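You operate a simulated robot arm through the tools that you are given. There is no shell and no other tool. Be economical: measure what you need, move in short steps, check, and stop when the job is done.

The job below is to be done with a simulated two-armed robot. You get a single attempt, and the scene is never put back.

## Task
Shut the bench drawer. Put the white sanding pad on the top of the long bench away on the shelf under the trestle stand. Fetch the green abrasive block and stand it on top of the blue flange gasket. Put the valve disc on the top of the long bench away on the top of the steel table. Fetch the spirit level and set it on the shelf under the steel table. Fetch the yellow abrasive pad and set it on top of the white flange gasket. Put one of the teal foam swabs from the top of the long bench on the top of the instrument stand. The order is free. Set down upright: white sanding pad, green abrasive block, teal foam swab.

The check looks at the end state, three seconds after you hand in, the way a careful person would. Anything else that was tipped, shoved, dropped, spilled or broken makes it a failure.

## Robot
Two 7-joint arms with three-finger grippers on one trunk, on a base that drives. Base frame: it is fixed to the floor where the robot stands at the start and does not move with it; the origin is under the middle of the robot, x ahead of it, y to its left, z up; the surface under the hand at the start is at about z = 0.86. Lengths are in m, angles in degrees, forces in N, time in s.
The left shoulder is at the start at [0.042, 0.154, 1.007], the right one opposite. With the tool pointing down near the work surface each hand reaches from about 0.1 to 0.62 m from the robot's upright axis, wherever it stands, measured 20 degrees to its own side. Places, roughly: bench drawer [0.4, -0.1, 0.8]; blue flange gasket [0.25, -0.75, 0.75]; green abrasive block (4x4x6 cm) [0.6, -0.2, 0.9]; shelf under the steel table [1.8, 0.4, 0.4]; shelf under the trestle stand [1.8, 1.5, 0.4]; spirit level (15x3x4 cm) [1.5, 1.7, 0.4]; teal foam swab [0.5, -0.5, 1]; top of the instrument stand [-4, 2, 0.9]; top of the steel table [1.8, 0.4, 0.8]; valve disc (6x6x5 cm) [1.3, 0.1, 0.9]; white flange gasket (9x12x4 cm) [-1.8, -0.9, 0.5]; white sanding pad [0.5, -0.25, 1]; yellow abrasive pad (6x5x4 cm) [-0.9, 0.5, 0.8]. Payload 2.69 kg a hand.
The TCP of each hand is the grasp point between the finger pads, 0.029 m short of the fingertips. In the tool frame z runs along the fingers and y along their closing line. The gripper opens to 0.12 m. The gripper's body begins 0.078 m behind the TCP.
Orientation is told as [roll, pitch, yaw] about the base's x, y, z axes, in that order, counted from this pose: with the fingers straight down and closing along the base's y, the tool's x points along the base's -x, its y along +y and its z along -z.

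## Interface
- The arms move only by the tool arm_command. It takes "left_commands", "right_commands" or both (then of equal length, played together; a hand with none holds still); each is a list of rows, each a list of 7 numbers: the turn, a rotation vector about the tool's x, y, z in degrees, then the shift along the tool's x, y, z in m, then the gripper command, from -1 (shut) to 1 (fully open), values between in proportion. In form: [[wx, wy, wz, tx, ty, tz, hand], ...]. A call has 1 to 10 rows; each row shifts and turns the commanded pose from where the row before left it, along the tool's axes as they then stand. A row lasts 0.2 s, in which the tool goes at most 0.05 m and 8.6 degrees; a call with a longer step from one row to the next is refused whole, and so is a gripper value outside its range. A pose out of reach is approached as far as the arm can. The call stops where the force on the tool passes 40 N (or 10 N more than at its start, if that is more) or the arm is blocked; 0.2 s more then pass. The fingers move at their own pace and stop on an object; they squeeze with about 35 N. The grip force told is the motor's: it shows also when the fingers shut on nothing. Time passes only in rows, and 0.2 s behind the last, so rows that do not move let the fingers close. It gives the time, the measured TCP pose, the force on the tool (base axes), the opening and the grip force at its end, in the units of the frame above (readings bear some noise), with the torque about the TCP (base axes, N m) and any sound that the robot's microphone picked up.
- Cameras (640 x 400 px; columns grow to the right, rows downward): "scene" is now at [0.1507, 0.0318, 1.1759]; the picture's right is [0.34, -0.94, 0.00], its down [-0.36, -0.13, -0.92] and it looks along [0.87, 0.31, -0.38] (base axes); focal length 214 px, centre (320, 200). "left" rides on the left gripper at [0.063, 0, -0.104] in its tool frame; the picture's right is [0.00, 1.00, 0.00], its down [-0.83, 0.00, -0.56] and it looks along [-0.56, 0.00, 0.83] (tool axes); focal length 275 px, centre (320, 200). "right" rides on the right gripper at [0.063, 0, -0.104] in its tool frame; the picture's right is [0.00, 1.00, 0.00], its down [-0.83, 0.00, -0.56] and it looks along [-0.56, 0.00, 0.83] (tool axes); focal length 275 px, centre (320, 200). There is no depth. A picture from a camera that has moved, and an enlarged one, comes with that camera's place and axes in the base frame and with its lens.
- snapshot(camera): a new picture of that camera. No time passes.
- lift_body(by): slides the trunk up (or, below 0, down) by that many m; the arms and the scene camera ride with it, the base frame stays. It gives what a move gives, with no picture.
- steer(legs): drives the robot by 1 to 6 legs, each [ahead, left, turn to the left] in m, m and degrees, along the robot's own axes; the way and the turn of a leg run together, so that a leg with both is an arc; at most 1.5 m and 180 degrees a leg. The arms and the cameras ride along, it lands a little off, and it stops where it bumps. It gives what a move gives.
- turn_head(pan, tilt): turns the head with the scene camera to pan (to the left, within 80 degrees either way) and tilt (down, from -29 to 69), counted from straight ahead of the robot. It gives what a move gives.
- zoom(camera, box): a new picture of the part [left, top, right, bottom] of that camera's present view, enlarged. No time passes.
- close_job(): hands the job in; it is judged then, once.

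Work in short steps. Places have to be worked out from the pictures, the camera data and where the tool is seen: move nearer, look again, correct. Check each grasp and each placing, and mend what went wrong. You have 196 turns and 184 pictures in all, those below and enlarged ones among them. Open the grippers and draw the arms clear of the work before you hand the job in, unless the task says otherwise; then end with one line.

The tools are called after "Request:" as name(argument=value, ...) on one line, values as JSON. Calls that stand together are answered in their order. arm_command: Moves the arms, as the interface text tells. Its arguments: {"type":"object","properties":{"left_commands":{"type":"array"},"right_commands":{"type":"array"}},"required":[]} The other tools are called the same way: lift_body (by) slides the trunk up or down; steer (legs) drives the base; turn_head (pan, tilt) turns the head that bears the scene camera; snapshot (camera) takes a picture; zoom (camera, box) takes an enlarged picture of a part of a camera's view; close_job () hands the job in.

At the start:

```text
time_s: 0.0
left_eef_pos: [0.2829, -0.0407, 1.1188]
left_orientation: [0.3, -0.3, 0.5]
left_ft_force: [51.7, -1.9, -50.4]
left_wrist_torque: [-0.07, 1.71, -0.16]
left_grip_width: 0.1201
left_finger_force: 0.1
right_eef_pos: [0.2814, -0.416, 1.1681]
right_orientation: [-0.2, 0.0, 0.0]
right_ft_force: [0.0, -0.1, 0.5]
right_wrist_torque: [-0.01, -0.04, -0.02]
right_grip_width: 0.12
right_finger_force: 0.0
trunk travel left (down, up): [-0.375, 0.063]
robot x, y, heading: [-0.0013, 0.0019, -0.0]
head pan, tilt: [20.9, 33.4]
```

scene: 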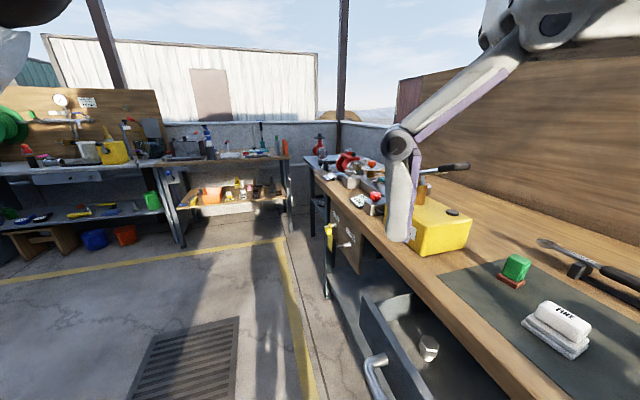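
right: 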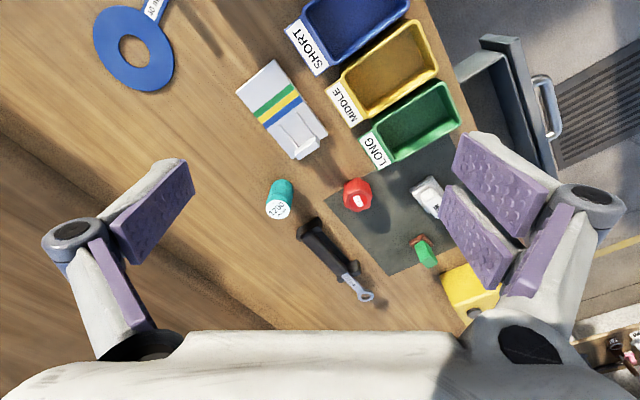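
left: 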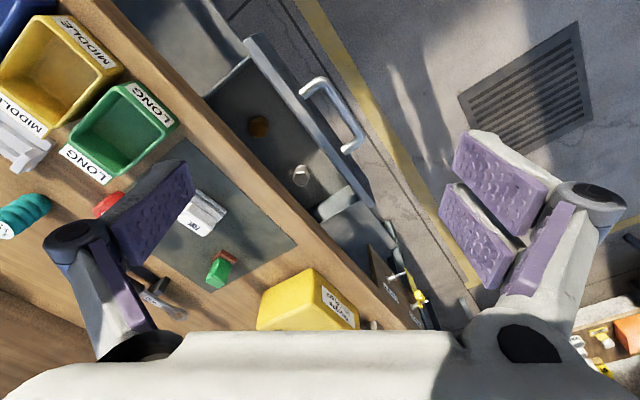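

The left force reading is odd at the start (about 50 N). I look ahead and to the right first to see the bench.

Request:
turn_head(pan=-35, tilt=40)

Request:
snapshot(camera="scene")

```text
time_s: 1.2
left_eef_pos: [0.283, -0.0399, 1.1185]
left_orientation: [0.1, -0.4, 0.7]
left_ft_force: [-2.8, -1.5, 1.0]
left_wrist_torque: [0.04, -0.3, -0.02]
left_grip_width: 0.1201
left_finger_force: 0.2
right_eef_pos: [0.28, -0.4161, 1.1687]
right_orientation: [-0.1, -0.1, -0.1]
right_ft_force: [0.1, -0.1, -0.1]
right_wrist_torque: [0.05, 0.05, 0.02]
right_grip_width: 0.12
right_finger_force: 0.1
trunk travel left (down, up): [-0.375, 0.063]
robot x, y, heading: [-0.0014, -0.0011, -0.2]
head pan, tilt: [-35.0, 40.0]
```

```text
180 pictures are left
camera scene: at [0.1389, -0.0511, 1.1683], right [-0.57, -0.82, 0.0], down [-0.38, 0.26, -0.89], along [0.73, -0.5, -0.46], focal length 214 px, centre (320, 200)
```

scene: 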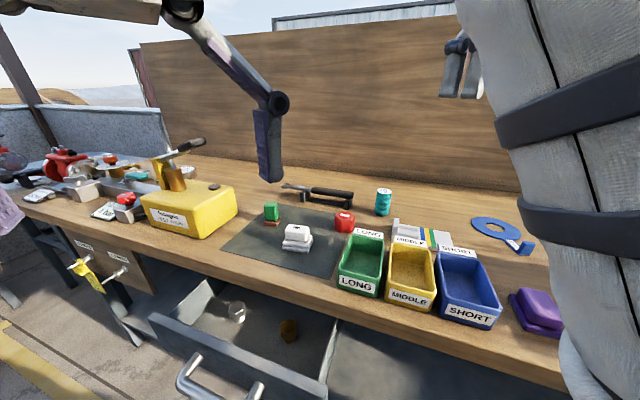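

The bench runs diagonally at about 36°. I zoom in on the work items.

Request:
zoom(camera="scene", box=[220, 160, 420, 285])

Request:
zoom(camera="scene", box=[0, 120, 240, 270])

Request:
zoom(camera="scene", box=[380, 200, 580, 325])

```text
3.20 times, centred on (320, 222) of scene
camera zoom: at [0.1389, -0.0511, 1.1683], right [-0.57, -0.82, 0.0], down [-0.38, 0.26, -0.89], along [0.73, -0.5, -0.46], focal length 686 px, centre (320, 128)
```

zoom: 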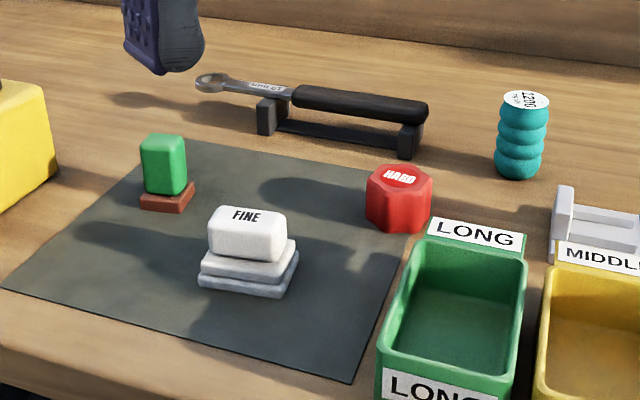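

```text
2.67 times, centred on (120, 195) of scene
camera zoom: at [0.1389, -0.0511, 1.1683], right [-0.57, -0.82, 0.0], down [-0.38, 0.26, -0.89], along [0.73, -0.5, -0.46], focal length 572 px, centre (853, 213)
```

zoom: 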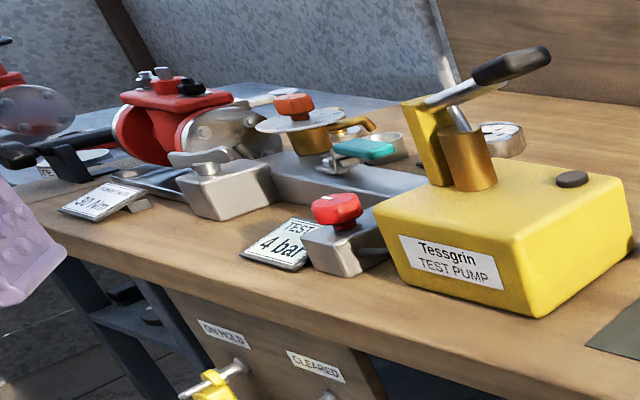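

```text
3.20 times, centred on (480, 262) of scene
camera zoom: at [0.1389, -0.0511, 1.1683], right [-0.57, -0.82, 0.0], down [-0.38, 0.26, -0.89], along [0.73, -0.5, -0.46], focal length 686 px, centre (-192, 0)
```

zoom: 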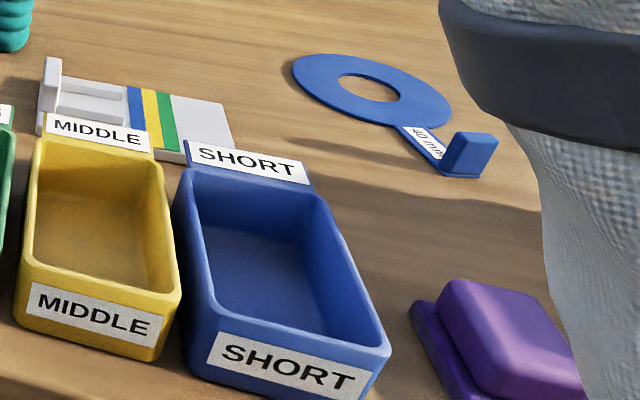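

The green block stands on a brick-like base and the white "FINE" pad on layers; I'll look closer later. Now I look at the steel table and the trestle stand.

Request:
turn_head(pan=25, tilt=22)

Request:
zoom(camera="scene", box=[0, 120, 340, 332])

Request:
zoom(camera="scene", box=[300, 120, 640, 332])

Request:
snapshot(camera="right")

```text
time_s: 2.5
left_eef_pos: [0.2852, -0.0391, 1.1238]
left_orientation: [-0.6, -0.4, 1.0]
left_ft_force: [0.2, -0.8, -0.6]
left_wrist_torque: [-0.02, 0.03, -0.01]
left_grip_width: 0.1203
left_finger_force: 0.0
right_eef_pos: [0.2811, -0.4165, 1.1681]
right_orientation: [-0.2, -0.1, 0.0]
right_ft_force: [0.0, 0.2, 0.2]
right_wrist_torque: [-0.04, -0.01, -0.01]
right_grip_width: 0.12
right_finger_force: 0.0
trunk travel left (down, up): [-0.375, 0.063]
robot x, y, heading: [0.001, 0.0024, -0.3]
head pan, tilt: [25.0, 22.0]
```

```text
1.88 times, centred on (170, 226) of scene
camera zoom: at [0.1398, -0.0491, 1.1672], right [-0.55, -0.84, 0.0], down [-0.39, 0.26, -0.88], along [0.74, -0.48, -0.47], focal length 404 px, centre (602, 151)
```

zoom: 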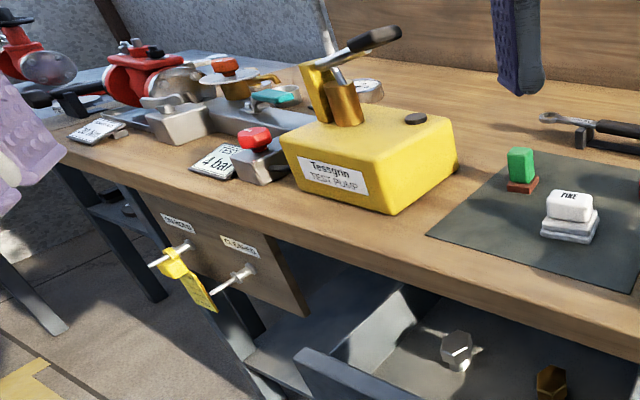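

```text
1.88 times, centred on (470, 226) of scene
camera zoom: at [0.1398, -0.0491, 1.1672], right [-0.55, -0.84, 0.0], down [-0.39, 0.26, -0.88], along [0.74, -0.48, -0.47], focal length 404 px, centre (38, 151)
```

zoom: 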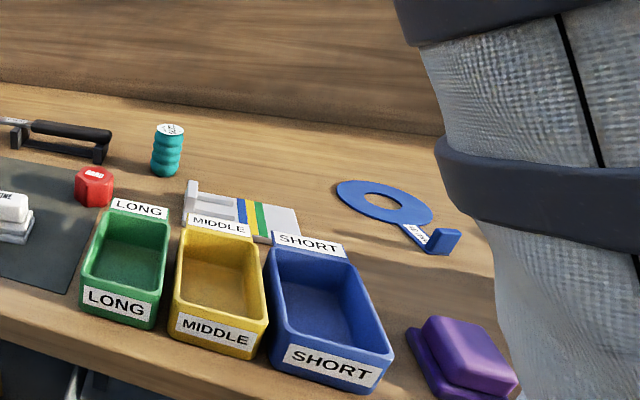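

```text
174 pictures are left
camera right: at [0.2178, -0.4166, 1.2734], right [0.0, 1.0, 0.0], down [0.83, 0.01, 0.56], along [0.56, 0.0, -0.83], focal length 275 px, centre (320, 200)
```

right: 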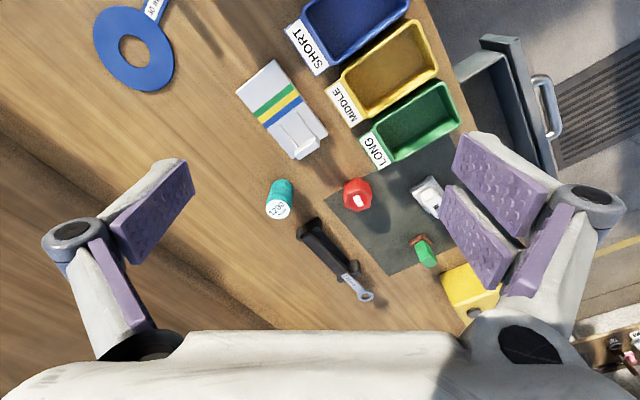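

The zooms came with the old head pose; I look again.

Request:
snapshot(camera="scene")

```text
173 pictures are left
camera scene: at [0.1398, -0.0491, 1.1672], right [-0.55, -0.84, 0.0], down [-0.39, 0.26, -0.88], along [0.74, -0.48, -0.47], focal length 214 px, centre (320, 200)
```

scene: 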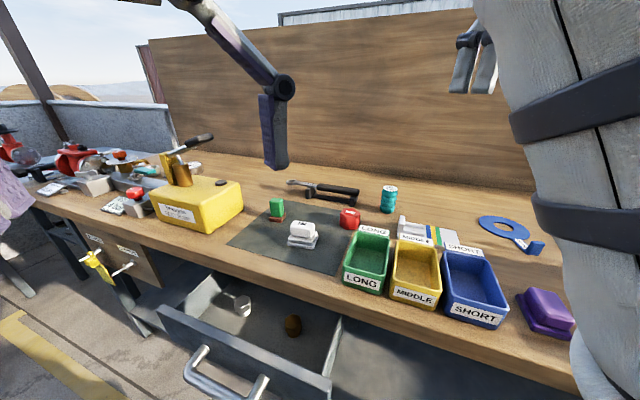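

The head doesn't seem to have followed (perhaps the left arm blocks it, or the turn was incomplete). I command it again.

Request:
turn_head(pan=10, tilt=30)

Request:
snapshot(camera="scene")

```text
time_s: 3.3
left_eef_pos: [0.2852, -0.0388, 1.1214]
left_orientation: [-0.4, -0.2, 1.1]
left_ft_force: [0.4, -0.7, -0.2]
left_wrist_torque: [-0.02, 0.02, 0.0]
left_grip_width: 0.1198
left_finger_force: 0.1
right_eef_pos: [0.2808, -0.4155, 1.1683]
right_orientation: [-0.1, 0.0, 0.0]
right_ft_force: [0.3, -0.2, 1.0]
right_wrist_torque: [0.02, -0.02, 0.0]
right_grip_width: 0.1202
right_finger_force: 0.1
trunk travel left (down, up): [-0.375, 0.063]
robot x, y, heading: [0.0019, -0.0023, -0.1]
head pan, tilt: [10.0, 30.0]
```

```text
172 pictures are left
camera scene: at [0.1396, -0.049, 1.1659], right [-0.55, -0.84, 0.0], down [-0.4, 0.26, -0.88], along [0.73, -0.48, -0.48], focal length 214 px, centre (320, 200)
```

scene: 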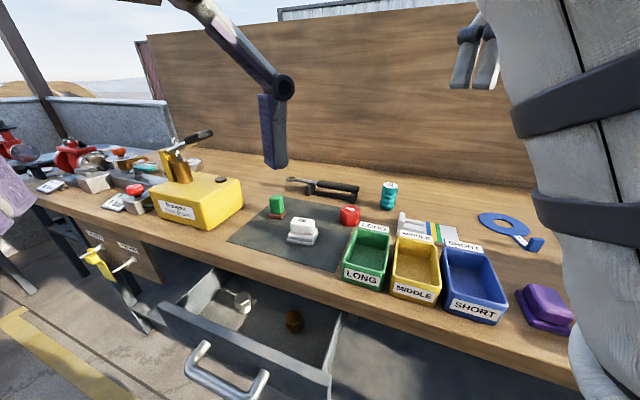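

The head is jammed against the left arm. I move the left hand out to the left to free it.

Request:
arm_command(left_commands=[[0, 0, 0, 0, 0.04, 0, 1], [0, 0, 0, 0, 0.04, 0, 1], [0, 0, 0, 0, 0.04, 0, 1], [0, 0, 0, 0, 0.04, 0, 1], [0, 0, 0, 0, 0.04, 0, 1], [0, 0, 0, 0, 0.04, 0, 1], [0, 0, 0, 0, 0.04, 0, 1]])

Request:
turn_head(pan=25, tilt=22)

Request:
snapshot(camera="scene")

```text
time_s: 3.7
left_eef_pos: [0.2939, -0.0055, 1.123]
left_orientation: [-1.9, 0.0, 3.0]
left_ft_force: [-0.5, -0.2, 0.3]
left_wrist_torque: [-0.01, 0.01, -0.03]
left_grip_width: 0.1201
left_finger_force: 0.1
right_eef_pos: [0.2806, -0.4149, 1.1688]
right_orientation: [-0.2, 0.0, 0.0]
right_ft_force: [-0.5, 0.4, -0.4]
right_wrist_torque: [-0.02, 0.03, 0.0]
right_grip_width: 0.1199
right_finger_force: 0.1
trunk travel left (down, up): [-0.375, 0.063]
robot x, y, heading: [-0.0014, -0.0001, 0.2]
head pan, tilt: [10.0, 30.0]
stopped in row 2 (left hand): the force on the tool passed its limit at 64 N (the readings are from after the stop); the commanded pose is now the measured one
```

```text
time_s: 4.5
left_eef_pos: [0.2863, -0.0107, 1.12]
left_orientation: [-0.7, -0.8, 1.7]
left_ft_force: [0.1, -0.3, 0.0]
left_wrist_torque: [0.0, 0.0, 0.01]
left_grip_width: 0.1195
left_finger_force: 0.1
right_eef_pos: [0.2788, -0.4173, 1.1686]
right_orientation: [0.0, 0.0, 0.0]
right_ft_force: [-0.2, -0.1, -0.1]
right_wrist_torque: [0.01, -0.01, 0.02]
right_grip_width: 0.1201
right_finger_force: 0.1
trunk travel left (down, up): [-0.375, 0.063]
robot x, y, heading: [-0.0013, 0.0006, -0.4]
head pan, tilt: [25.0, 22.0]
```

```text
171 pictures are left
camera scene: at [0.151, 0.0297, 1.1762], right [0.32, -0.95, 0.0], down [-0.36, -0.12, -0.92], along [0.87, 0.3, -0.38], focal length 214 px, centre (320, 200)
```

scene: 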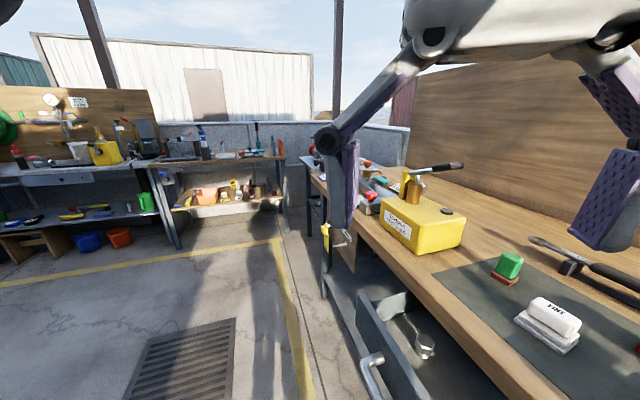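

The head has come free. I continue moving the left arm away to the left, slower.

Request:
arm_command(left_commands=[[0, 0, 0, 0, 0.03, 0, 1], [0, 0, 0, 0, 0.03, 0, 1], [0, 0, 0, 0, 0.03, 0, 1], [0, 0, 0, 0, 0.03, 0, 1], [0, 0, 0, 0, 0.03, 0, 1], [0, 0, 0, 0, 0.03, 0, 1], [0, 0, 0, 0, 0.03, 0, 1], [0, 0, 0, 0, 0.03, 0, 1]])

Request:
snapshot(camera="scene")

```text
time_s: 6.3
left_eef_pos: [0.2849, 0.2231, 1.1014]
left_orientation: [-1.1, -0.6, 2.1]
left_ft_force: [-0.1, 0.2, -0.4]
left_wrist_torque: [-0.04, 0.0, 0.03]
left_grip_width: 0.1199
left_finger_force: 0.1
left hand out of reach, approached as far as the arm can: row 8
right_eef_pos: [0.2807, -0.4154, 1.169]
right_orientation: [-0.1, 0.0, 0.0]
right_ft_force: [-0.8, 0.0, -0.2]
right_wrist_torque: [-0.02, 0.02, -0.03]
right_grip_width: 0.12
right_finger_force: 0.1
trunk travel left (down, up): [-0.375, 0.063]
robot x, y, heading: [0.0002, 0.0008, 0.1]
head pan, tilt: [25.0, 22.0]
```

```text
170 pictures are left
camera scene: at [0.1476, 0.0401, 1.1769], right [0.42, -0.91, 0.0], down [-0.34, -0.16, -0.93], along [0.84, 0.39, -0.37], focal length 214 px, centre (320, 200)
```

scene: 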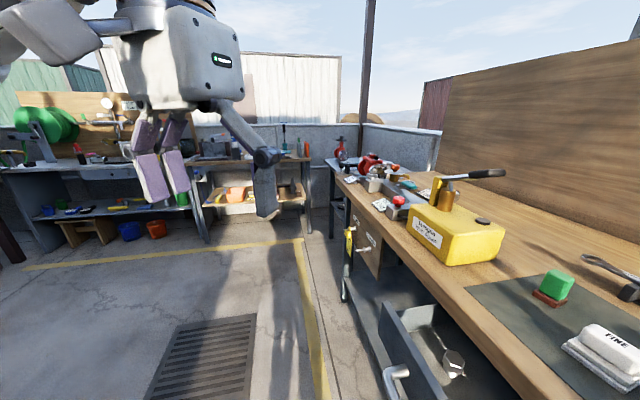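

Left arm is clear. Now I look down at the drawer for measuring.

Request:
turn_head(pan=0, tilt=60)

Request:
snapshot(camera="scene")

Request:
snapshot(camera="left")

```text
time_s: 7.3
left_eef_pos: [0.2852, 0.2225, 1.1027]
left_orientation: [-1.1, -0.5, 2.1]
left_ft_force: [-0.1, 0.1, 0.1]
left_wrist_torque: [0.03, -0.04, -0.03]
left_grip_width: 0.1201
left_finger_force: 0.1
right_eef_pos: [0.2811, -0.4169, 1.1681]
right_orientation: [-0.1, -0.1, 0.0]
right_ft_force: [-0.7, -1.0, 1.0]
right_wrist_torque: [-0.01, 0.01, -0.01]
right_grip_width: 0.12
right_finger_force: 0.0
trunk travel left (down, up): [-0.375, 0.063]
robot x, y, heading: [0.0012, 0.0014, -0.2]
head pan, tilt: [0.0, 60.0]
```

```text
169 pictures are left
camera scene: at [0.1301, 0.0006, 1.1221], right [0.0, -1.0, 0.0], down [-0.87, 0.0, -0.5], along [0.5, 0.0, -0.87], focal length 214 px, centre (320, 200)
```

scene: 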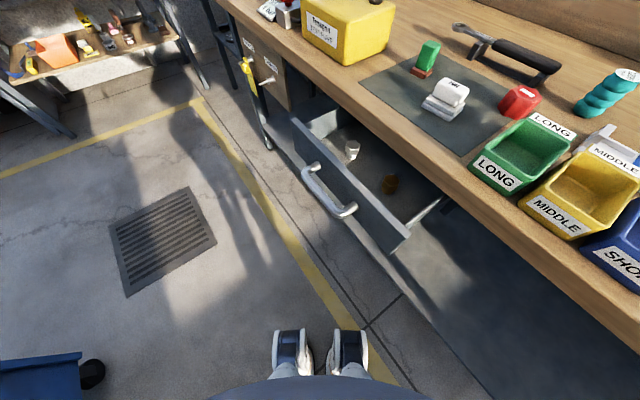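

```text
168 pictures are left
camera left: at [0.2208, 0.223, 1.2058], right [-0.03, 1.0, -0.02], down [0.83, 0.04, 0.56], along [0.56, 0.0, -0.83], focal length 275 px, centre (320, 200)
```

left: 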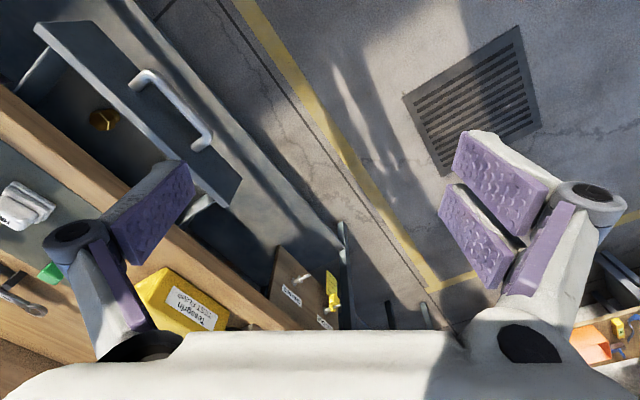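

Stereo puts the drawer front's top at z≈0.77, centre ≈(0.40,-0.05), with the handle bar near (0.36,-0.015). I shut the left fingers and turn the hand so it closes along the bench, before lowering it outside the handle.

Request:
arm_command(left_commands=[[0, 0, 8, 0, 0, 0, -1], [0, 0, 8, 0, 0, 0, -1], [0, 0, 8, 0, 0, 0, -1], [0, 0, 8, 0, 0, 0, -1], [0, 0, 8, 0, 0, 0, -1], [0, 0, 8, 0, 0, 0, -1], [0, 0, 7, 0, 0, 0, -1]])

Request:
arm_command(left_commands=[[0, 0, 0, -0.0135, -0.0084, 0.034, -1], [0, 0, 0, -0.0135, -0.0084, 0.034, -1], [0, 0, 0, -0.0135, -0.0084, 0.034, -1], [0, 0, 0, -0.0135, -0.0084, 0.034, -1], [0, 0, 0, -0.0135, -0.0084, 0.034, -1], [0, 0, 0, -0.0135, -0.0084, 0.034, -1], [0, 0, 0, -0.0135, -0.0084, 0.034, -1], [0, 0, 0, -0.0135, -0.0084, 0.034, -1], [0, 0, 0, -0.0135, -0.0084, 0.034, -1], [0, 0, 0, -0.0135, -0.0084, 0.034, -1]])

Request:
snapshot(camera="scene")

```text
time_s: 8.9
left_eef_pos: [0.2844, 0.2206, 1.1007]
left_orientation: [-0.1, -1.1, -53.0]
left_ft_force: [-0.1, -0.3, -0.4]
left_wrist_torque: [0.02, -0.01, -0.01]
left_grip_width: 0.0
left_finger_force: 29.0
right_eef_pos: [0.2801, -0.4157, 1.1669]
right_orientation: [-0.1, -0.1, -0.1]
right_ft_force: [-0.7, 0.0, 0.0]
right_wrist_torque: [-0.04, -0.01, 0.01]
right_grip_width: 0.1199
right_finger_force: 0.0
trunk travel left (down, up): [-0.375, 0.063]
robot x, y, heading: [-0.0017, -0.003, 0.1]
head pan, tilt: [0.0, 60.0]
```

```text
time_s: 11.1
left_eef_pos: [0.304, 0.0582, 0.7628]
left_orientation: [-0.1, -1.2, -53.0]
left_ft_force: [-0.3, -0.1, -0.3]
left_wrist_torque: [-0.02, -0.03, 0.01]
left_grip_width: 0.0
left_finger_force: 28.8
right_eef_pos: [0.2828, -0.4177, 1.1685]
right_orientation: [-0.2, -0.1, 0.0]
right_ft_force: [-1.4, 0.3, -0.8]
right_wrist_torque: [0.02, -0.01, -0.03]
right_grip_width: 0.1197
right_finger_force: 0.1
trunk travel left (down, up): [-0.375, 0.063]
robot x, y, heading: [-0.0026, 0.0016, 0.0]
head pan, tilt: [0.0, 60.0]
```

```text
167 pictures are left
camera scene: at [0.1303, 0.0001, 1.122], right [0.0, -1.0, 0.0], down [-0.87, 0.0, -0.5], along [0.5, 0.0, -0.87], focal length 214 px, centre (320, 200)
```

scene: 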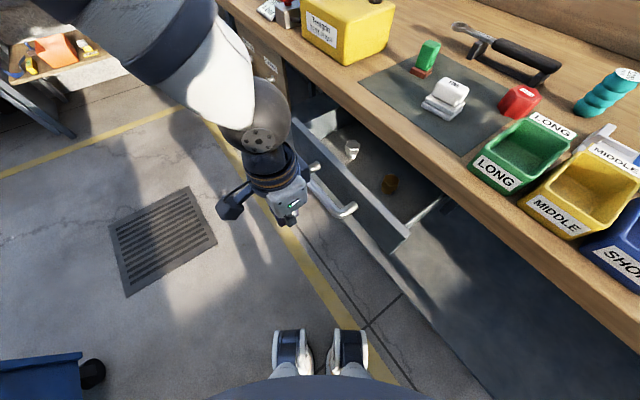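

Outside the handle. I lower 4 cm and check with the left camera.

Request:
arm_command(left_commands=[[0, 0, 0, 0, 0, 0.02, -1], [0, 0, 0, 0, 0, 0.02, -1]])

Request:
snapshot(camera="left")

```text
time_s: 11.7
left_eef_pos: [0.3019, 0.0562, 0.7249]
left_orientation: [-0.2, -1.3, -52.9]
left_ft_force: [-0.3, 0.1, 0.0]
left_wrist_torque: [-0.03, 0.02, 0.02]
left_grip_width: 0.0
left_finger_force: 28.4
right_eef_pos: [0.2817, -0.4157, 1.1692]
right_orientation: [-0.1, 0.0, 0.0]
right_ft_force: [0.7, -0.5, 0.5]
right_wrist_torque: [0.0, 0.0, 0.02]
right_grip_width: 0.12
right_finger_force: 0.0
trunk travel left (down, up): [-0.375, 0.063]
robot x, y, heading: [-0.0003, -0.0012, -0.3]
head pan, tilt: [0.0, 60.0]
```

```text
166 pictures are left
camera left: at [0.2639, 0.1102, 0.8281], right [0.8, 0.6, 0.0], down [0.49, -0.65, 0.57], along [0.34, -0.46, -0.82], focal length 275 px, centre (320, 200)
```

left: 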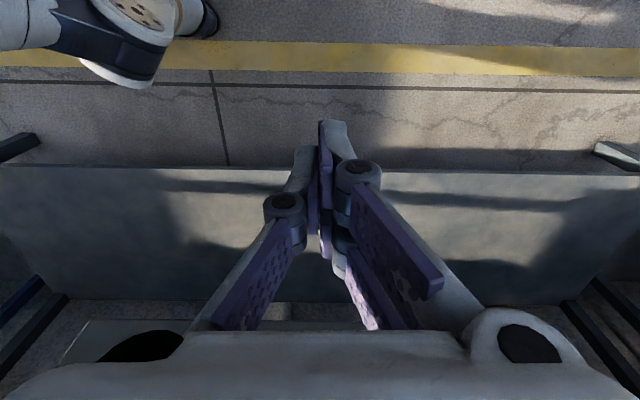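

I push inward along the bench normal.

Request:
arm_command(left_commands=[[0, 0, 0, -0.015, 0, 0, -1], [0, 0, 0, -0.015, 0, 0, -1], [0, 0, 0, -0.015, 0, 0, -1], [0, 0, 0, -0.015, 0, 0, -1], [0, 0, 0, -0.015, 0, 0, -1], [0, 0, 0, -0.015, 0, 0, -1], [0, 0, 0, -0.015, 0, 0, -1], [0, 0, 0, -0.015, 0, 0, -1]])

Request:
snapshot(camera="scene")

```text
time_s: 13.5
left_eef_pos: [0.3768, -0.0408, 0.7274]
left_orientation: [-0.1, -1.2, -53.0]
left_ft_force: [-0.2, 0.9, -0.5]
left_wrist_torque: [0.02, -0.01, 0.03]
left_grip_width: 0.0
left_finger_force: 28.8
right_eef_pos: [0.2802, -0.4158, 1.168]
right_orientation: [-0.2, 0.0, 0.0]
right_ft_force: [0.0, 0.4, -0.5]
right_wrist_torque: [0.01, 0.01, 0.01]
right_grip_width: 0.1201
right_finger_force: 0.1
trunk travel left (down, up): [-0.375, 0.063]
robot x, y, heading: [0.0019, -0.002, 0.0]
head pan, tilt: [0.0, 60.0]
```

```text
165 pictures are left
camera scene: at [0.1304, -0.0014, 1.1223], right [-0.03, -1.0, 0.0], down [-0.86, 0.02, -0.5], along [0.5, -0.01, -0.86], focal length 214 px, centre (320, 200)
```

scene: 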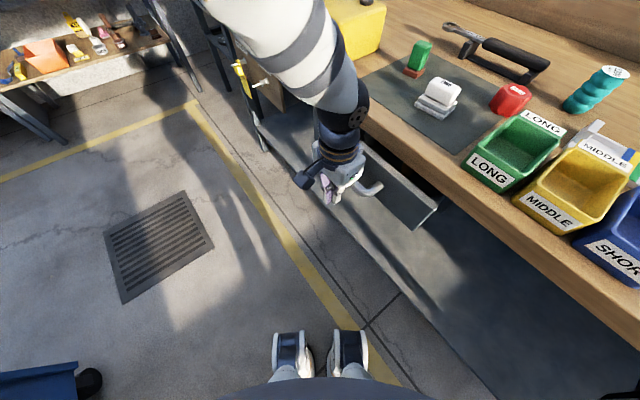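

The drawer is moving in. I keep pushing.

Request:
arm_command(left_commands=[[0, 0, 0, -0.012, 0, 0, -1], [0, 0, 0, -0.012, 0, 0, -1], [0, 0, 0, -0.012, 0, 0, -1], [0, 0, 0, -0.012, 0, 0, -1], [0, 0, 0, -0.012, 0, 0, -1]])

Request:
snapshot(camera="scene")

```text
time_s: 14.8
left_eef_pos: [0.4094, -0.0809, 0.7318]
left_orientation: [-0.3, -0.6, -52.5]
left_ft_force: [-10.8, 12.9, 3.5]
left_wrist_torque: [-1.33, -0.93, -0.23]
left_grip_width: 0.0001
left_finger_force: 28.5
right_eef_pos: [0.2798, -0.415, 1.1698]
right_orientation: [0.0, -0.1, 0.2]
right_ft_force: [0.0, -0.1, 0.2]
right_wrist_torque: [0.04, 0.0, -0.01]
right_grip_width: 0.12
right_finger_force: 0.0
trunk travel left (down, up): [-0.375, 0.063]
robot x, y, heading: [0.0007, 0.0013, 0.3]
head pan, tilt: [0.0, 60.0]
stopped in row 5 (left hand): the force on the tool passed its limit at 42 N (the readings are from after the stop); the commanded pose is now the measured one
```

```text
164 pictures are left
camera scene: at [0.1291, 0.0017, 1.1223], right [0.0, -1.0, 0.0], down [-0.87, 0.0, -0.5], along [0.5, 0.0, -0.87], focal length 214 px, centre (320, 200)
```

scene: 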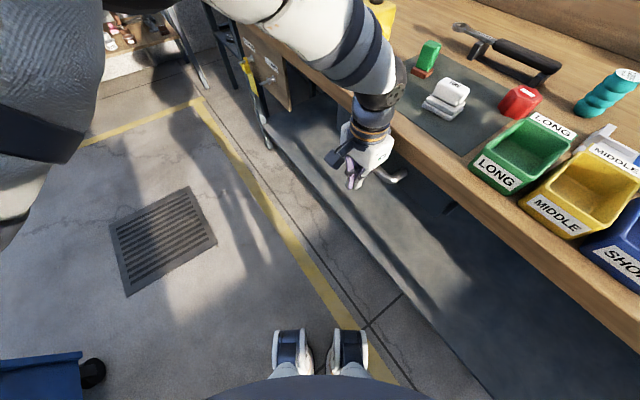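

The torque says the contact is ~0.1 m above the TCP: the gripper body is on the bench edge, so the drawer might not be fully home. I back off and look.

Request:
arm_command(left_commands=[[0, 0, 0, 0.03, 0, 0, -1], [0, 0, 0, 0.04, 0, 0, -1], [0, 0, 0, 0.04, 0, 0, -1], [0, 0, 0, 0.04, -0.02, 0, -1]])

Request:
zoom(camera="scene", box=[260, 80, 500, 230])

Request:
snapshot(camera="left")

```text
time_s: 15.8
left_eef_pos: [0.3031, 0.0237, 0.7274]
left_orientation: [-0.6, -0.8, -52.5]
left_ft_force: [-0.9, 0.7, 0.4]
left_wrist_torque: [0.0, -0.05, 0.0]
left_grip_width: 0.0003
left_finger_force: 28.2
right_eef_pos: [0.2813, -0.4149, 1.1699]
right_orientation: [-0.1, 0.1, -0.1]
right_ft_force: [-0.1, -0.2, -0.4]
right_wrist_torque: [0.01, -0.02, 0.01]
right_grip_width: 0.1201
right_finger_force: 0.1
trunk travel left (down, up): [-0.375, 0.063]
robot x, y, heading: [0.0003, 0.0013, -0.0]
head pan, tilt: [0.0, 60.0]
```

```text
2.67 times, centred on (380, 155) of scene
camera zoom: at [0.136, -0.0081, 1.13], right [-0.12, -0.99, 0.0], down [-0.8, 0.1, -0.6], along [0.59, -0.07, -0.8], focal length 572 px, centre (160, 320)
```

zoom: 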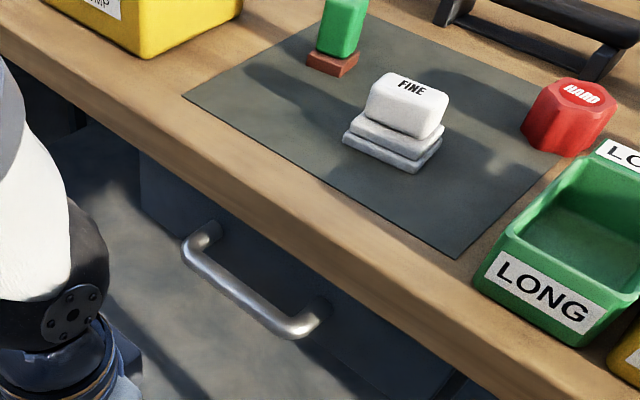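

```text
162 pictures are left
camera left: at [0.265, 0.077, 0.832], right [0.8, 0.6, -0.01], down [0.5, -0.65, 0.57], along [0.34, -0.46, -0.82], focal length 275 px, centre (320, 200)
```

left: 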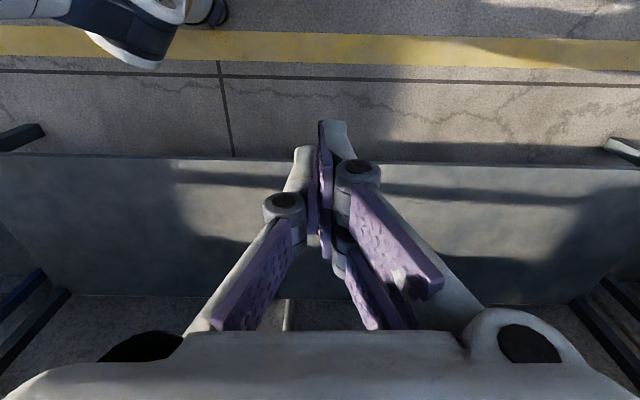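

The drawer is in most of the way, but the body hit the bench edge. I tilt the hand 45° so the fingertips lead, and push the handle again.

Request:
arm_command(left_commands=[[0, -7.5, 0, 0, 0, -0.008, -1], [0, -7.5, 0, 0, 0, -0.008, -1], [0, -7.5, 0, 0, 0, -0.008, -1], [0, -7.5, 0, 0, 0, -0.008, -1], [0, -7.5, 0, 0, 0, 0, -1], [0, -7.5, 0, 0, 0, 0, -1]])

Request:
turn_head(pan=-10, tilt=55)

Request:
snapshot(camera="scene")

```text
time_s: 17.2
left_eef_pos: [0.3251, 0.0194, 0.7488]
left_orientation: [-0.6, -45.8, -52.3]
left_ft_force: [-0.1, -0.2, 0.3]
left_wrist_torque: [0.0, -0.02, 0.0]
left_grip_width: 0.0
left_finger_force: 28.8
left hand out of reach, approached as far as the arm can: row 4, 5, 6
right_eef_pos: [0.2815, -0.4157, 1.1686]
right_orientation: [-0.1, 0.0, -0.1]
right_ft_force: [0.2, -0.8, 0.5]
right_wrist_torque: [0.01, 0.0, 0.0]
right_grip_width: 0.1199
right_finger_force: 0.0
trunk travel left (down, up): [-0.375, 0.063]
robot x, y, heading: [-0.0029, -0.0032, -0.0]
head pan, tilt: [0.0, 60.0]
```

```text
time_s: 17.9
left_eef_pos: [0.3257, 0.0177, 0.7494]
left_orientation: [-0.6, -45.8, -52.2]
left_ft_force: [-0.1, -0.2, -0.4]
left_wrist_torque: [0.0, -0.02, -0.02]
left_grip_width: 0.0003
left_finger_force: 28.3
right_eef_pos: [0.2813, -0.415, 1.1688]
right_orientation: [-0.1, 0.0, 0.0]
right_ft_force: [-0.1, 0.0, 0.0]
right_wrist_torque: [0.01, 0.0, -0.01]
right_grip_width: 0.1199
right_finger_force: 0.1
trunk travel left (down, up): [-0.375, 0.063]
robot x, y, heading: [0.0005, -0.0002, 0.2]
head pan, tilt: [-10.0, 55.0]
```

```text
161 pictures are left
camera scene: at [0.1343, -0.0117, 1.1281], right [-0.17, -0.99, 0.0], down [-0.81, 0.14, -0.57], along [0.56, -0.1, -0.82], focal length 214 px, centre (320, 200)
```

scene: 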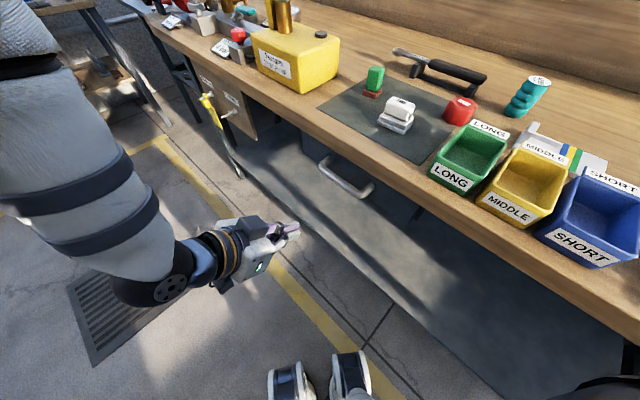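

Now push towards the handle centre (≈(0.41,-0.116,0.78)).

Request:
arm_command(left_commands=[[0, 0, 0, -0.014, -0.0015, 0.009, -1], [0, 0, 0, -0.014, -0.0015, 0.009, -1], [0, 0, 0, -0.014, -0.0015, 0.009, -1], [0, 0, 0, -0.014, -0.0015, 0.009, -1], [0, 0, 0, -0.014, -0.0015, 0.009, -1], [0, 0, 0, -0.014, -0.0015, 0.009, -1], [0, 0, 0, -0.014, -0.0015, 0.009, -1], [0, 0, 0, -0.014, -0.0015, 0.009, -1]])

Request:
zoom(camera="scene", box=[240, 80, 480, 230])

```text
time_s: 19.7
left_eef_pos: [0.3954, -0.0932, 0.7785]
left_orientation: [-0.5, -45.8, -52.3]
left_ft_force: [-0.2, -0.2, 0.1]
left_wrist_torque: [-0.01, 0.0, 0.0]
left_grip_width: 0.0
left_finger_force: 28.9
right_eef_pos: [0.2797, -0.4165, 1.1686]
right_orientation: [-0.1, 0.0, 0.0]
right_ft_force: [-0.5, -0.6, 0.3]
right_wrist_torque: [0.02, 0.01, -0.03]
right_grip_width: 0.12
right_finger_force: 0.1
trunk travel left (down, up): [-0.375, 0.063]
robot x, y, heading: [0.0001, 0.0017, -0.1]
head pan, tilt: [-10.0, 55.0]
```

```text
2.67 times, centred on (360, 155) of scene
camera zoom: at [0.1342, -0.0117, 1.1281], right [-0.17, -0.98, 0.0], down [-0.81, 0.14, -0.57], along [0.56, -0.1, -0.82], focal length 572 px, centre (213, 320)
```

zoom: 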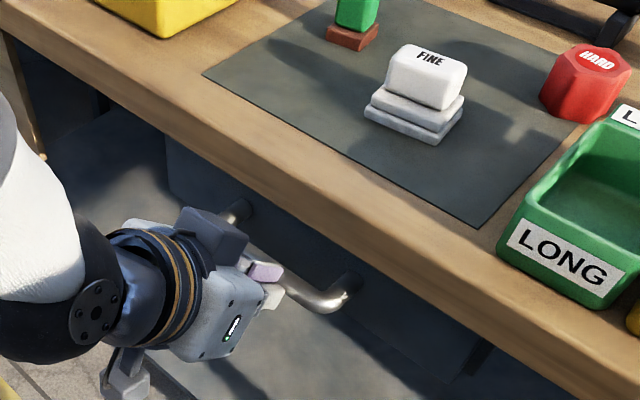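

Nearly at the bar; continue along the normal in small steps.

Request:
arm_command(left_commands=[[0, 0, 0, -0.007, 0, 0.007, -1], [0, 0, 0, -0.007, 0, 0.007, -1], [0, 0, 0, -0.007, 0, 0.007, -1], [0, 0, 0, -0.007, 0, 0.007, -1], [0, 0, 0, -0.007, 0, 0.007, -1], [0, 0, 0, -0.007, 0, 0.007, -1]])

Request:
zoom(camera="scene", box=[240, 80, 480, 230])

```text
time_s: 20.2
left_eef_pos: [0.3984, -0.0973, 0.7788]
left_orientation: [-0.3, -45.5, -52.3]
left_ft_force: [-19.7, 20.3, 24.4]
left_wrist_torque: [-0.31, -0.34, -0.06]
left_grip_width: 0.0
left_finger_force: 28.6
right_eef_pos: [0.2769, -0.4123, 1.1701]
right_orientation: [-0.2, -0.3, 0.2]
right_ft_force: [0.2, 0.2, 1.2]
right_wrist_torque: [0.03, -0.03, -0.01]
right_grip_width: 0.1199
right_finger_force: 0.0
trunk travel left (down, up): [-0.375, 0.063]
robot x, y, heading: [-0.0043, 0.0032, -0.2]
head pan, tilt: [-10.0, 55.0]
stopped in row 2 (left hand): the force on the tool passed its limit at 51 N (the readings are from after the stop); the commanded pose is now the measured one
```

```text
2.67 times, centred on (360, 155) of scene
camera zoom: at [0.1303, -0.009, 1.129], right [-0.17, -0.99, 0.0], down [-0.81, 0.14, -0.58], along [0.57, -0.1, -0.82], focal length 572 px, centre (213, 320)
```

zoom: 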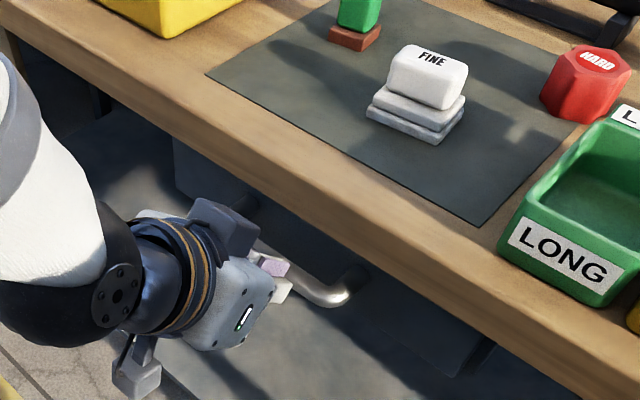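

Firm stop at the fingertips. I try once more with small steps to see whether the drawer still yields.

Request:
arm_command(left_commands=[[0, 0, 0, -0.004, 0, 0.003, -1], [0, 0, 0, -0.004, 0, 0.003, -1], [0, 0, 0, -0.004, 0, 0.003, -1], [0, 0, 0, -0.004, 0, 0.003, -1], [0, 0, 0, -0.004, 0, 0.003, -1], [0, 0, 0, -0.004, 0, 0.003, -1], [0, 0, 0, -0.004, 0, 0.003, -1], [0, 0, 0, -0.004, 0, 0.003, -1]])

Request:
zoom(camera="scene", box=[240, 80, 480, 230])

```text
time_s: 20.5
left_eef_pos: [0.399, -0.0967, 0.778]
left_orientation: [-0.3, -45.3, -52.4]
left_ft_force: [-20.7, 18.5, 27.9]
left_wrist_torque: [-0.41, -0.38, -0.06]
left_grip_width: 0.0
left_finger_force: 29.0
right_eef_pos: [0.2778, -0.4108, 1.1698]
right_orientation: [-0.2, -0.2, 0.2]
right_ft_force: [0.4, 0.5, 0.8]
right_wrist_torque: [-0.03, -0.03, -0.01]
right_grip_width: 0.12
right_finger_force: 0.0
trunk travel left (down, up): [-0.375, 0.063]
robot x, y, heading: [-0.0013, 0.0029, 0.1]
head pan, tilt: [-10.0, 55.0]
stopped in row 1 (left hand): the force on the tool passed its limit at 52 N (the readings are from after the stop); the commanded pose is now the measured one
```

```text
2.67 times, centred on (360, 155) of scene
camera zoom: at [0.1299, -0.0083, 1.1287], right [-0.17, -0.99, 0.0], down [-0.81, 0.14, -0.58], along [0.57, -0.1, -0.82], focal length 572 px, centre (213, 320)
```

zoom: 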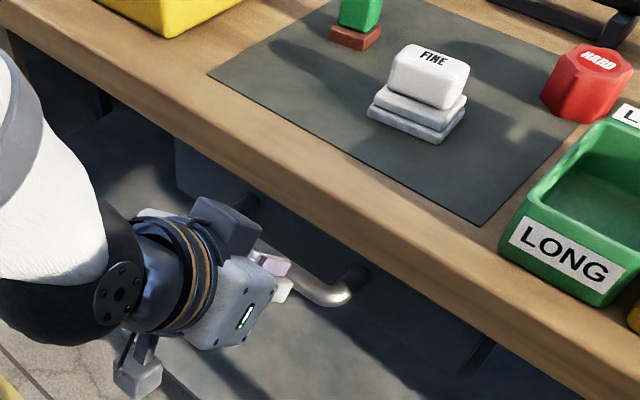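

It resists firmly, suggesting it's home. I back off and look at the drawer front level with the left wrist camera.

Request:
arm_command(left_commands=[[0, 0, 0, 0.02, 0, -0.014, -1], [0, 0, 0, 0.03, 0, -0.02, -1], [0, 0, 0, 0.03, 0, -0.02, -1], [0, 0, 0, 0.03, 0, -0.02, -1]])

Request:
snapshot(camera="left")

Request:
snapshot(camera="scene")

```text
time_s: 21.5
left_eef_pos: [0.3213, 0.0039, 0.7517]
left_orientation: [-0.5, -45.1, -52.1]
left_ft_force: [-0.5, -0.5, -0.1]
left_wrist_torque: [-0.01, 0.01, -0.02]
left_grip_width: 0.0
left_finger_force: 28.8
right_eef_pos: [0.2809, -0.4141, 1.1691]
right_orientation: [-0.1, 0.0, 0.3]
right_ft_force: [-0.3, -0.8, 0.1]
right_wrist_torque: [0.01, 0.01, -0.01]
right_grip_width: 0.1202
right_finger_force: 0.0
trunk travel left (down, up): [-0.375, 0.063]
robot x, y, heading: [0.0015, 0.0014, 0.3]
head pan, tilt: [-10.0, 55.0]
```

```text
157 pictures are left
camera left: at [0.2496, 0.0989, 0.7806], right [0.8, 0.61, 0.0], down [0.12, -0.15, 0.98], along [0.59, -0.78, -0.19], focal length 275 px, centre (320, 200)
```

left: 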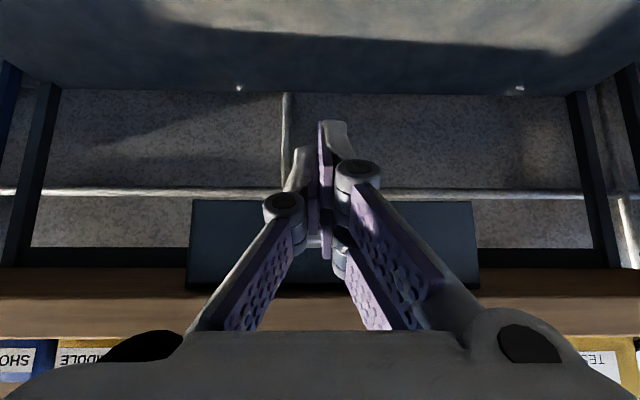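

```text
156 pictures are left
camera scene: at [0.1337, -0.0103, 1.128], right [-0.17, -0.99, 0.0], down [-0.81, 0.14, -0.57], along [0.57, -0.1, -0.82], focal length 214 px, centre (320, 200)
```

scene: 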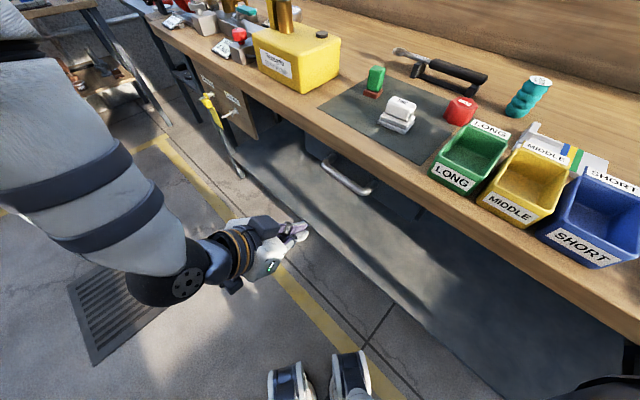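

The drawer front sits just under the bench edge (recessed ~2 cm) and resists firmly: I take it as shut. Now I straighten and lift the left hand, opening it.

Request:
arm_command(left_commands=[[0, 7.5, 0, 0.01, 0, -0.02, -1], [0, 7.5, 0, 0.01, 0, -0.02, -1], [0, 7.5, 0, 0, 0, -0.02, -1], [0, 7.5, 0, 0, 0, -0.03, -1], [0, 7.5, 0, 0, 0, -0.04, -1], [0, 7.5, 0, 0, 0, -0.04, 1], [0, 0, 0, 0, 0, -0.045, 1], [0, 0, 0, 0, 0, -0.045, 1], [0, 0, 0, 0, 0, -0.04, 1]])

Request:
steer(legs=[[0, 0, -52.7]])

Request:
turn_head(pan=20, tilt=45)

Request:
snapshot(camera="scene")

```text
time_s: 23.5
left_eef_pos: [0.2931, 0.0673, 0.9892]
left_orientation: [5.8, -6.9, -49.8]
left_ft_force: [0.2, 0.0, -0.1]
left_wrist_torque: [0.01, -0.04, -0.01]
left_grip_width: 0.1199
left_finger_force: 0.1
left hand out of reach, approached as far as the arm can: row 1, 2, 3, 4, 5
right_eef_pos: [0.2807, -0.4135, 1.1676]
right_orientation: [-0.2, 0.0, 0.2]
right_ft_force: [0.1, 0.4, 0.8]
right_wrist_torque: [-0.02, 0.01, 0.06]
right_grip_width: 0.1198
right_finger_force: 0.1
trunk travel left (down, up): [-0.375, 0.063]
robot x, y, heading: [0.0014, -0.0015, 0.1]
head pan, tilt: [-10.0, 55.0]
```

```text
time_s: 26.3
left_eef_pos: [0.2255, -0.1982, 0.99]
left_orientation: [6.0, -7.0, -103.6]
left_ft_force: [-0.1, 0.0, 0.3]
left_wrist_torque: [0.02, 0.02, -0.02]
left_grip_width: 0.1201
left_finger_force: 0.2
right_eef_pos: [-0.1701, -0.4721, 1.1685]
right_orientation: [-0.2, -0.1, -53.6]
right_ft_force: [0.0, 1.0, -0.1]
right_wrist_torque: [-0.03, 0.01, -0.02]
right_grip_width: 0.1199
right_finger_force: 0.0
trunk travel left (down, up): [-0.375, 0.063]
robot x, y, heading: [0.0005, 0.0015, -53.5]
head pan, tilt: [-10.0, 55.0]
```

```text
time_s: 27.3
left_eef_pos: [0.2258, -0.1964, 0.9893]
left_orientation: [5.9, -7.0, -103.8]
left_ft_force: [-0.3, -0.5, -0.4]
left_wrist_torque: [0.04, -0.01, 0.02]
left_grip_width: 0.12
left_finger_force: 0.2
right_eef_pos: [-0.169, -0.4729, 1.1682]
right_orientation: [-0.1, 0.0, -53.6]
right_ft_force: [-0.4, -0.7, 0.4]
right_wrist_torque: [0.01, -0.01, 0.04]
right_grip_width: 0.1199
right_finger_force: 0.0
trunk travel left (down, up): [-0.375, 0.063]
robot x, y, heading: [-0.0005, 0.0003, -53.5]
head pan, tilt: [20.0, 45.0]
```

```text
155 pictures are left
camera scene: at [0.1043, -0.0951, 1.1415], right [-0.56, -0.83, 0.0], down [-0.59, 0.39, -0.71], along [0.59, -0.39, -0.71], focal length 214 px, centre (320, 200)
```

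scene: 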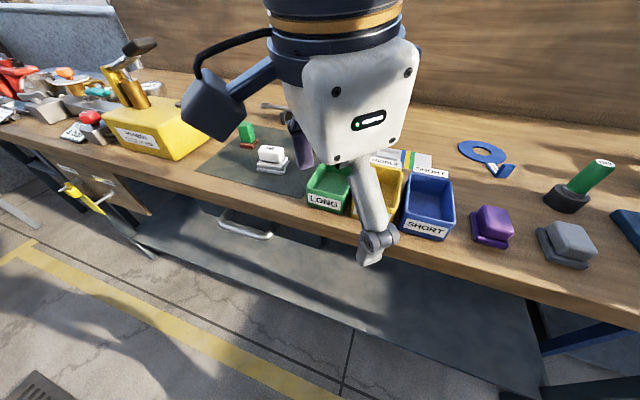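

Hand clear. I raise the left hand, then drive left along the bench to face the green block.

Request:
arm_command(left_commands=[[0, 0, 0, 0, 0, -0.04, 1], [0, 0, 0, 0, 0, -0.04, 1], [0, 0, 0, 0, 0, -0.03, 1]])

Request:
steer(legs=[[0.03, 0.2, 0]])

Request:
snapshot(camera="left")

Request:
snapshot(camera="scene")

```text
time_s: 28.1
left_eef_pos: [0.2182, -0.1827, 1.0988]
left_orientation: [5.9, -6.8, -103.5]
left_ft_force: [-1.0, -0.5, -0.6]
left_wrist_torque: [0.04, -0.02, 0.01]
left_grip_width: 0.12
left_finger_force: 0.1
right_eef_pos: [-0.169, -0.4714, 1.1689]
right_orientation: [-0.2, 0.0, -53.6]
right_ft_force: [1.1, -0.6, 0.7]
right_wrist_torque: [0.02, 0.0, 0.0]
right_grip_width: 0.12
right_finger_force: 0.1
trunk travel left (down, up): [-0.375, 0.063]
robot x, y, heading: [0.002, 0.0028, -53.4]
head pan, tilt: [20.0, 45.0]
```

```text
time_s: 30.2
left_eef_pos: [0.3951, -0.0905, 1.0994]
left_orientation: [5.8, -6.9, -103.8]
left_ft_force: [0.3, 0.5, -0.1]
left_wrist_torque: [-0.03, -0.01, -0.01]
left_grip_width: 0.12
left_finger_force: 0.1
right_eef_pos: [0.0051, -0.3788, 1.1698]
right_orientation: [0.0, 0.0, -53.8]
right_ft_force: [0.5, -0.3, 0.0]
right_wrist_torque: [-0.02, -0.01, 0.0]
right_grip_width: 0.1197
right_finger_force: 0.0
trunk travel left (down, up): [-0.375, 0.063]
robot x, y, heading: [0.1741, 0.0979, -54.1]
head pan, tilt: [20.0, 45.0]
```

```text
154 pictures are left
camera left: at [0.4033, -0.0143, 1.195], right [0.97, -0.23, 0.1], down [-0.24, -0.72, 0.65], along [-0.08, -0.65, -0.75], focal length 275 px, centre (320, 200)
```

left: 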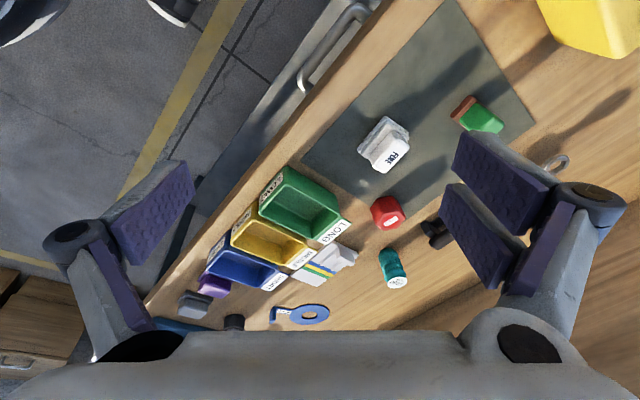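

```text
153 pictures are left
camera scene: at [0.2899, -0.0072, 1.1708], right [-0.55, -0.84, 0.0], down [-0.36, 0.24, -0.9], along [0.75, -0.49, -0.43], focal length 214 px, centre (320, 200)
```

scene: 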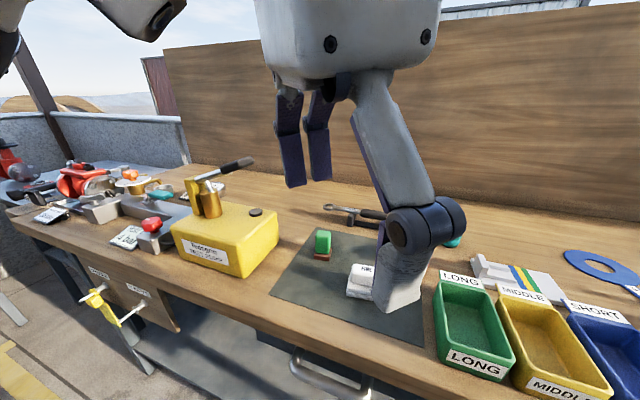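

Both cameras put the green block at (0.588,-0.206). I zoom to see its orientation.

Request:
zoom(camera="left", box=[330, 70, 530, 195])

Request:
zoom(camera="scene", box=[270, 200, 400, 310])

```text
3.20 times, centred on (430, 132) of left
camera zoom: at [0.4033, -0.0143, 1.195], right [0.97, -0.23, 0.1], down [-0.24, -0.72, 0.65], along [-0.08, -0.65, -0.75], focal length 881 px, centre (-32, 416)
```

zoom: 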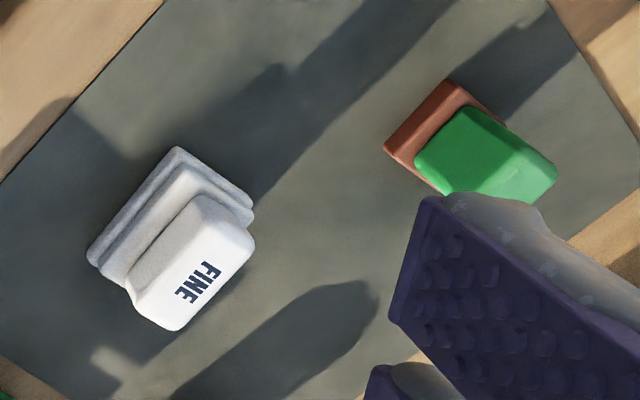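

```text
3.64 times, centred on (335, 255) of scene
camera zoom: at [0.2899, -0.0072, 1.1708], right [-0.55, -0.84, 0.0], down [-0.36, 0.24, -0.9], along [0.75, -0.49, -0.43], focal length 780 px, centre (266, 0)
```

zoom: 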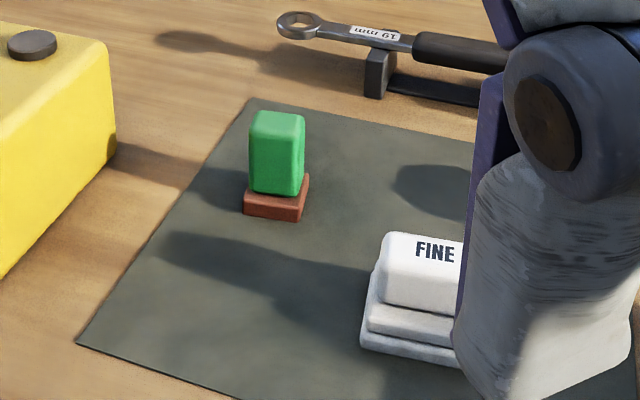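

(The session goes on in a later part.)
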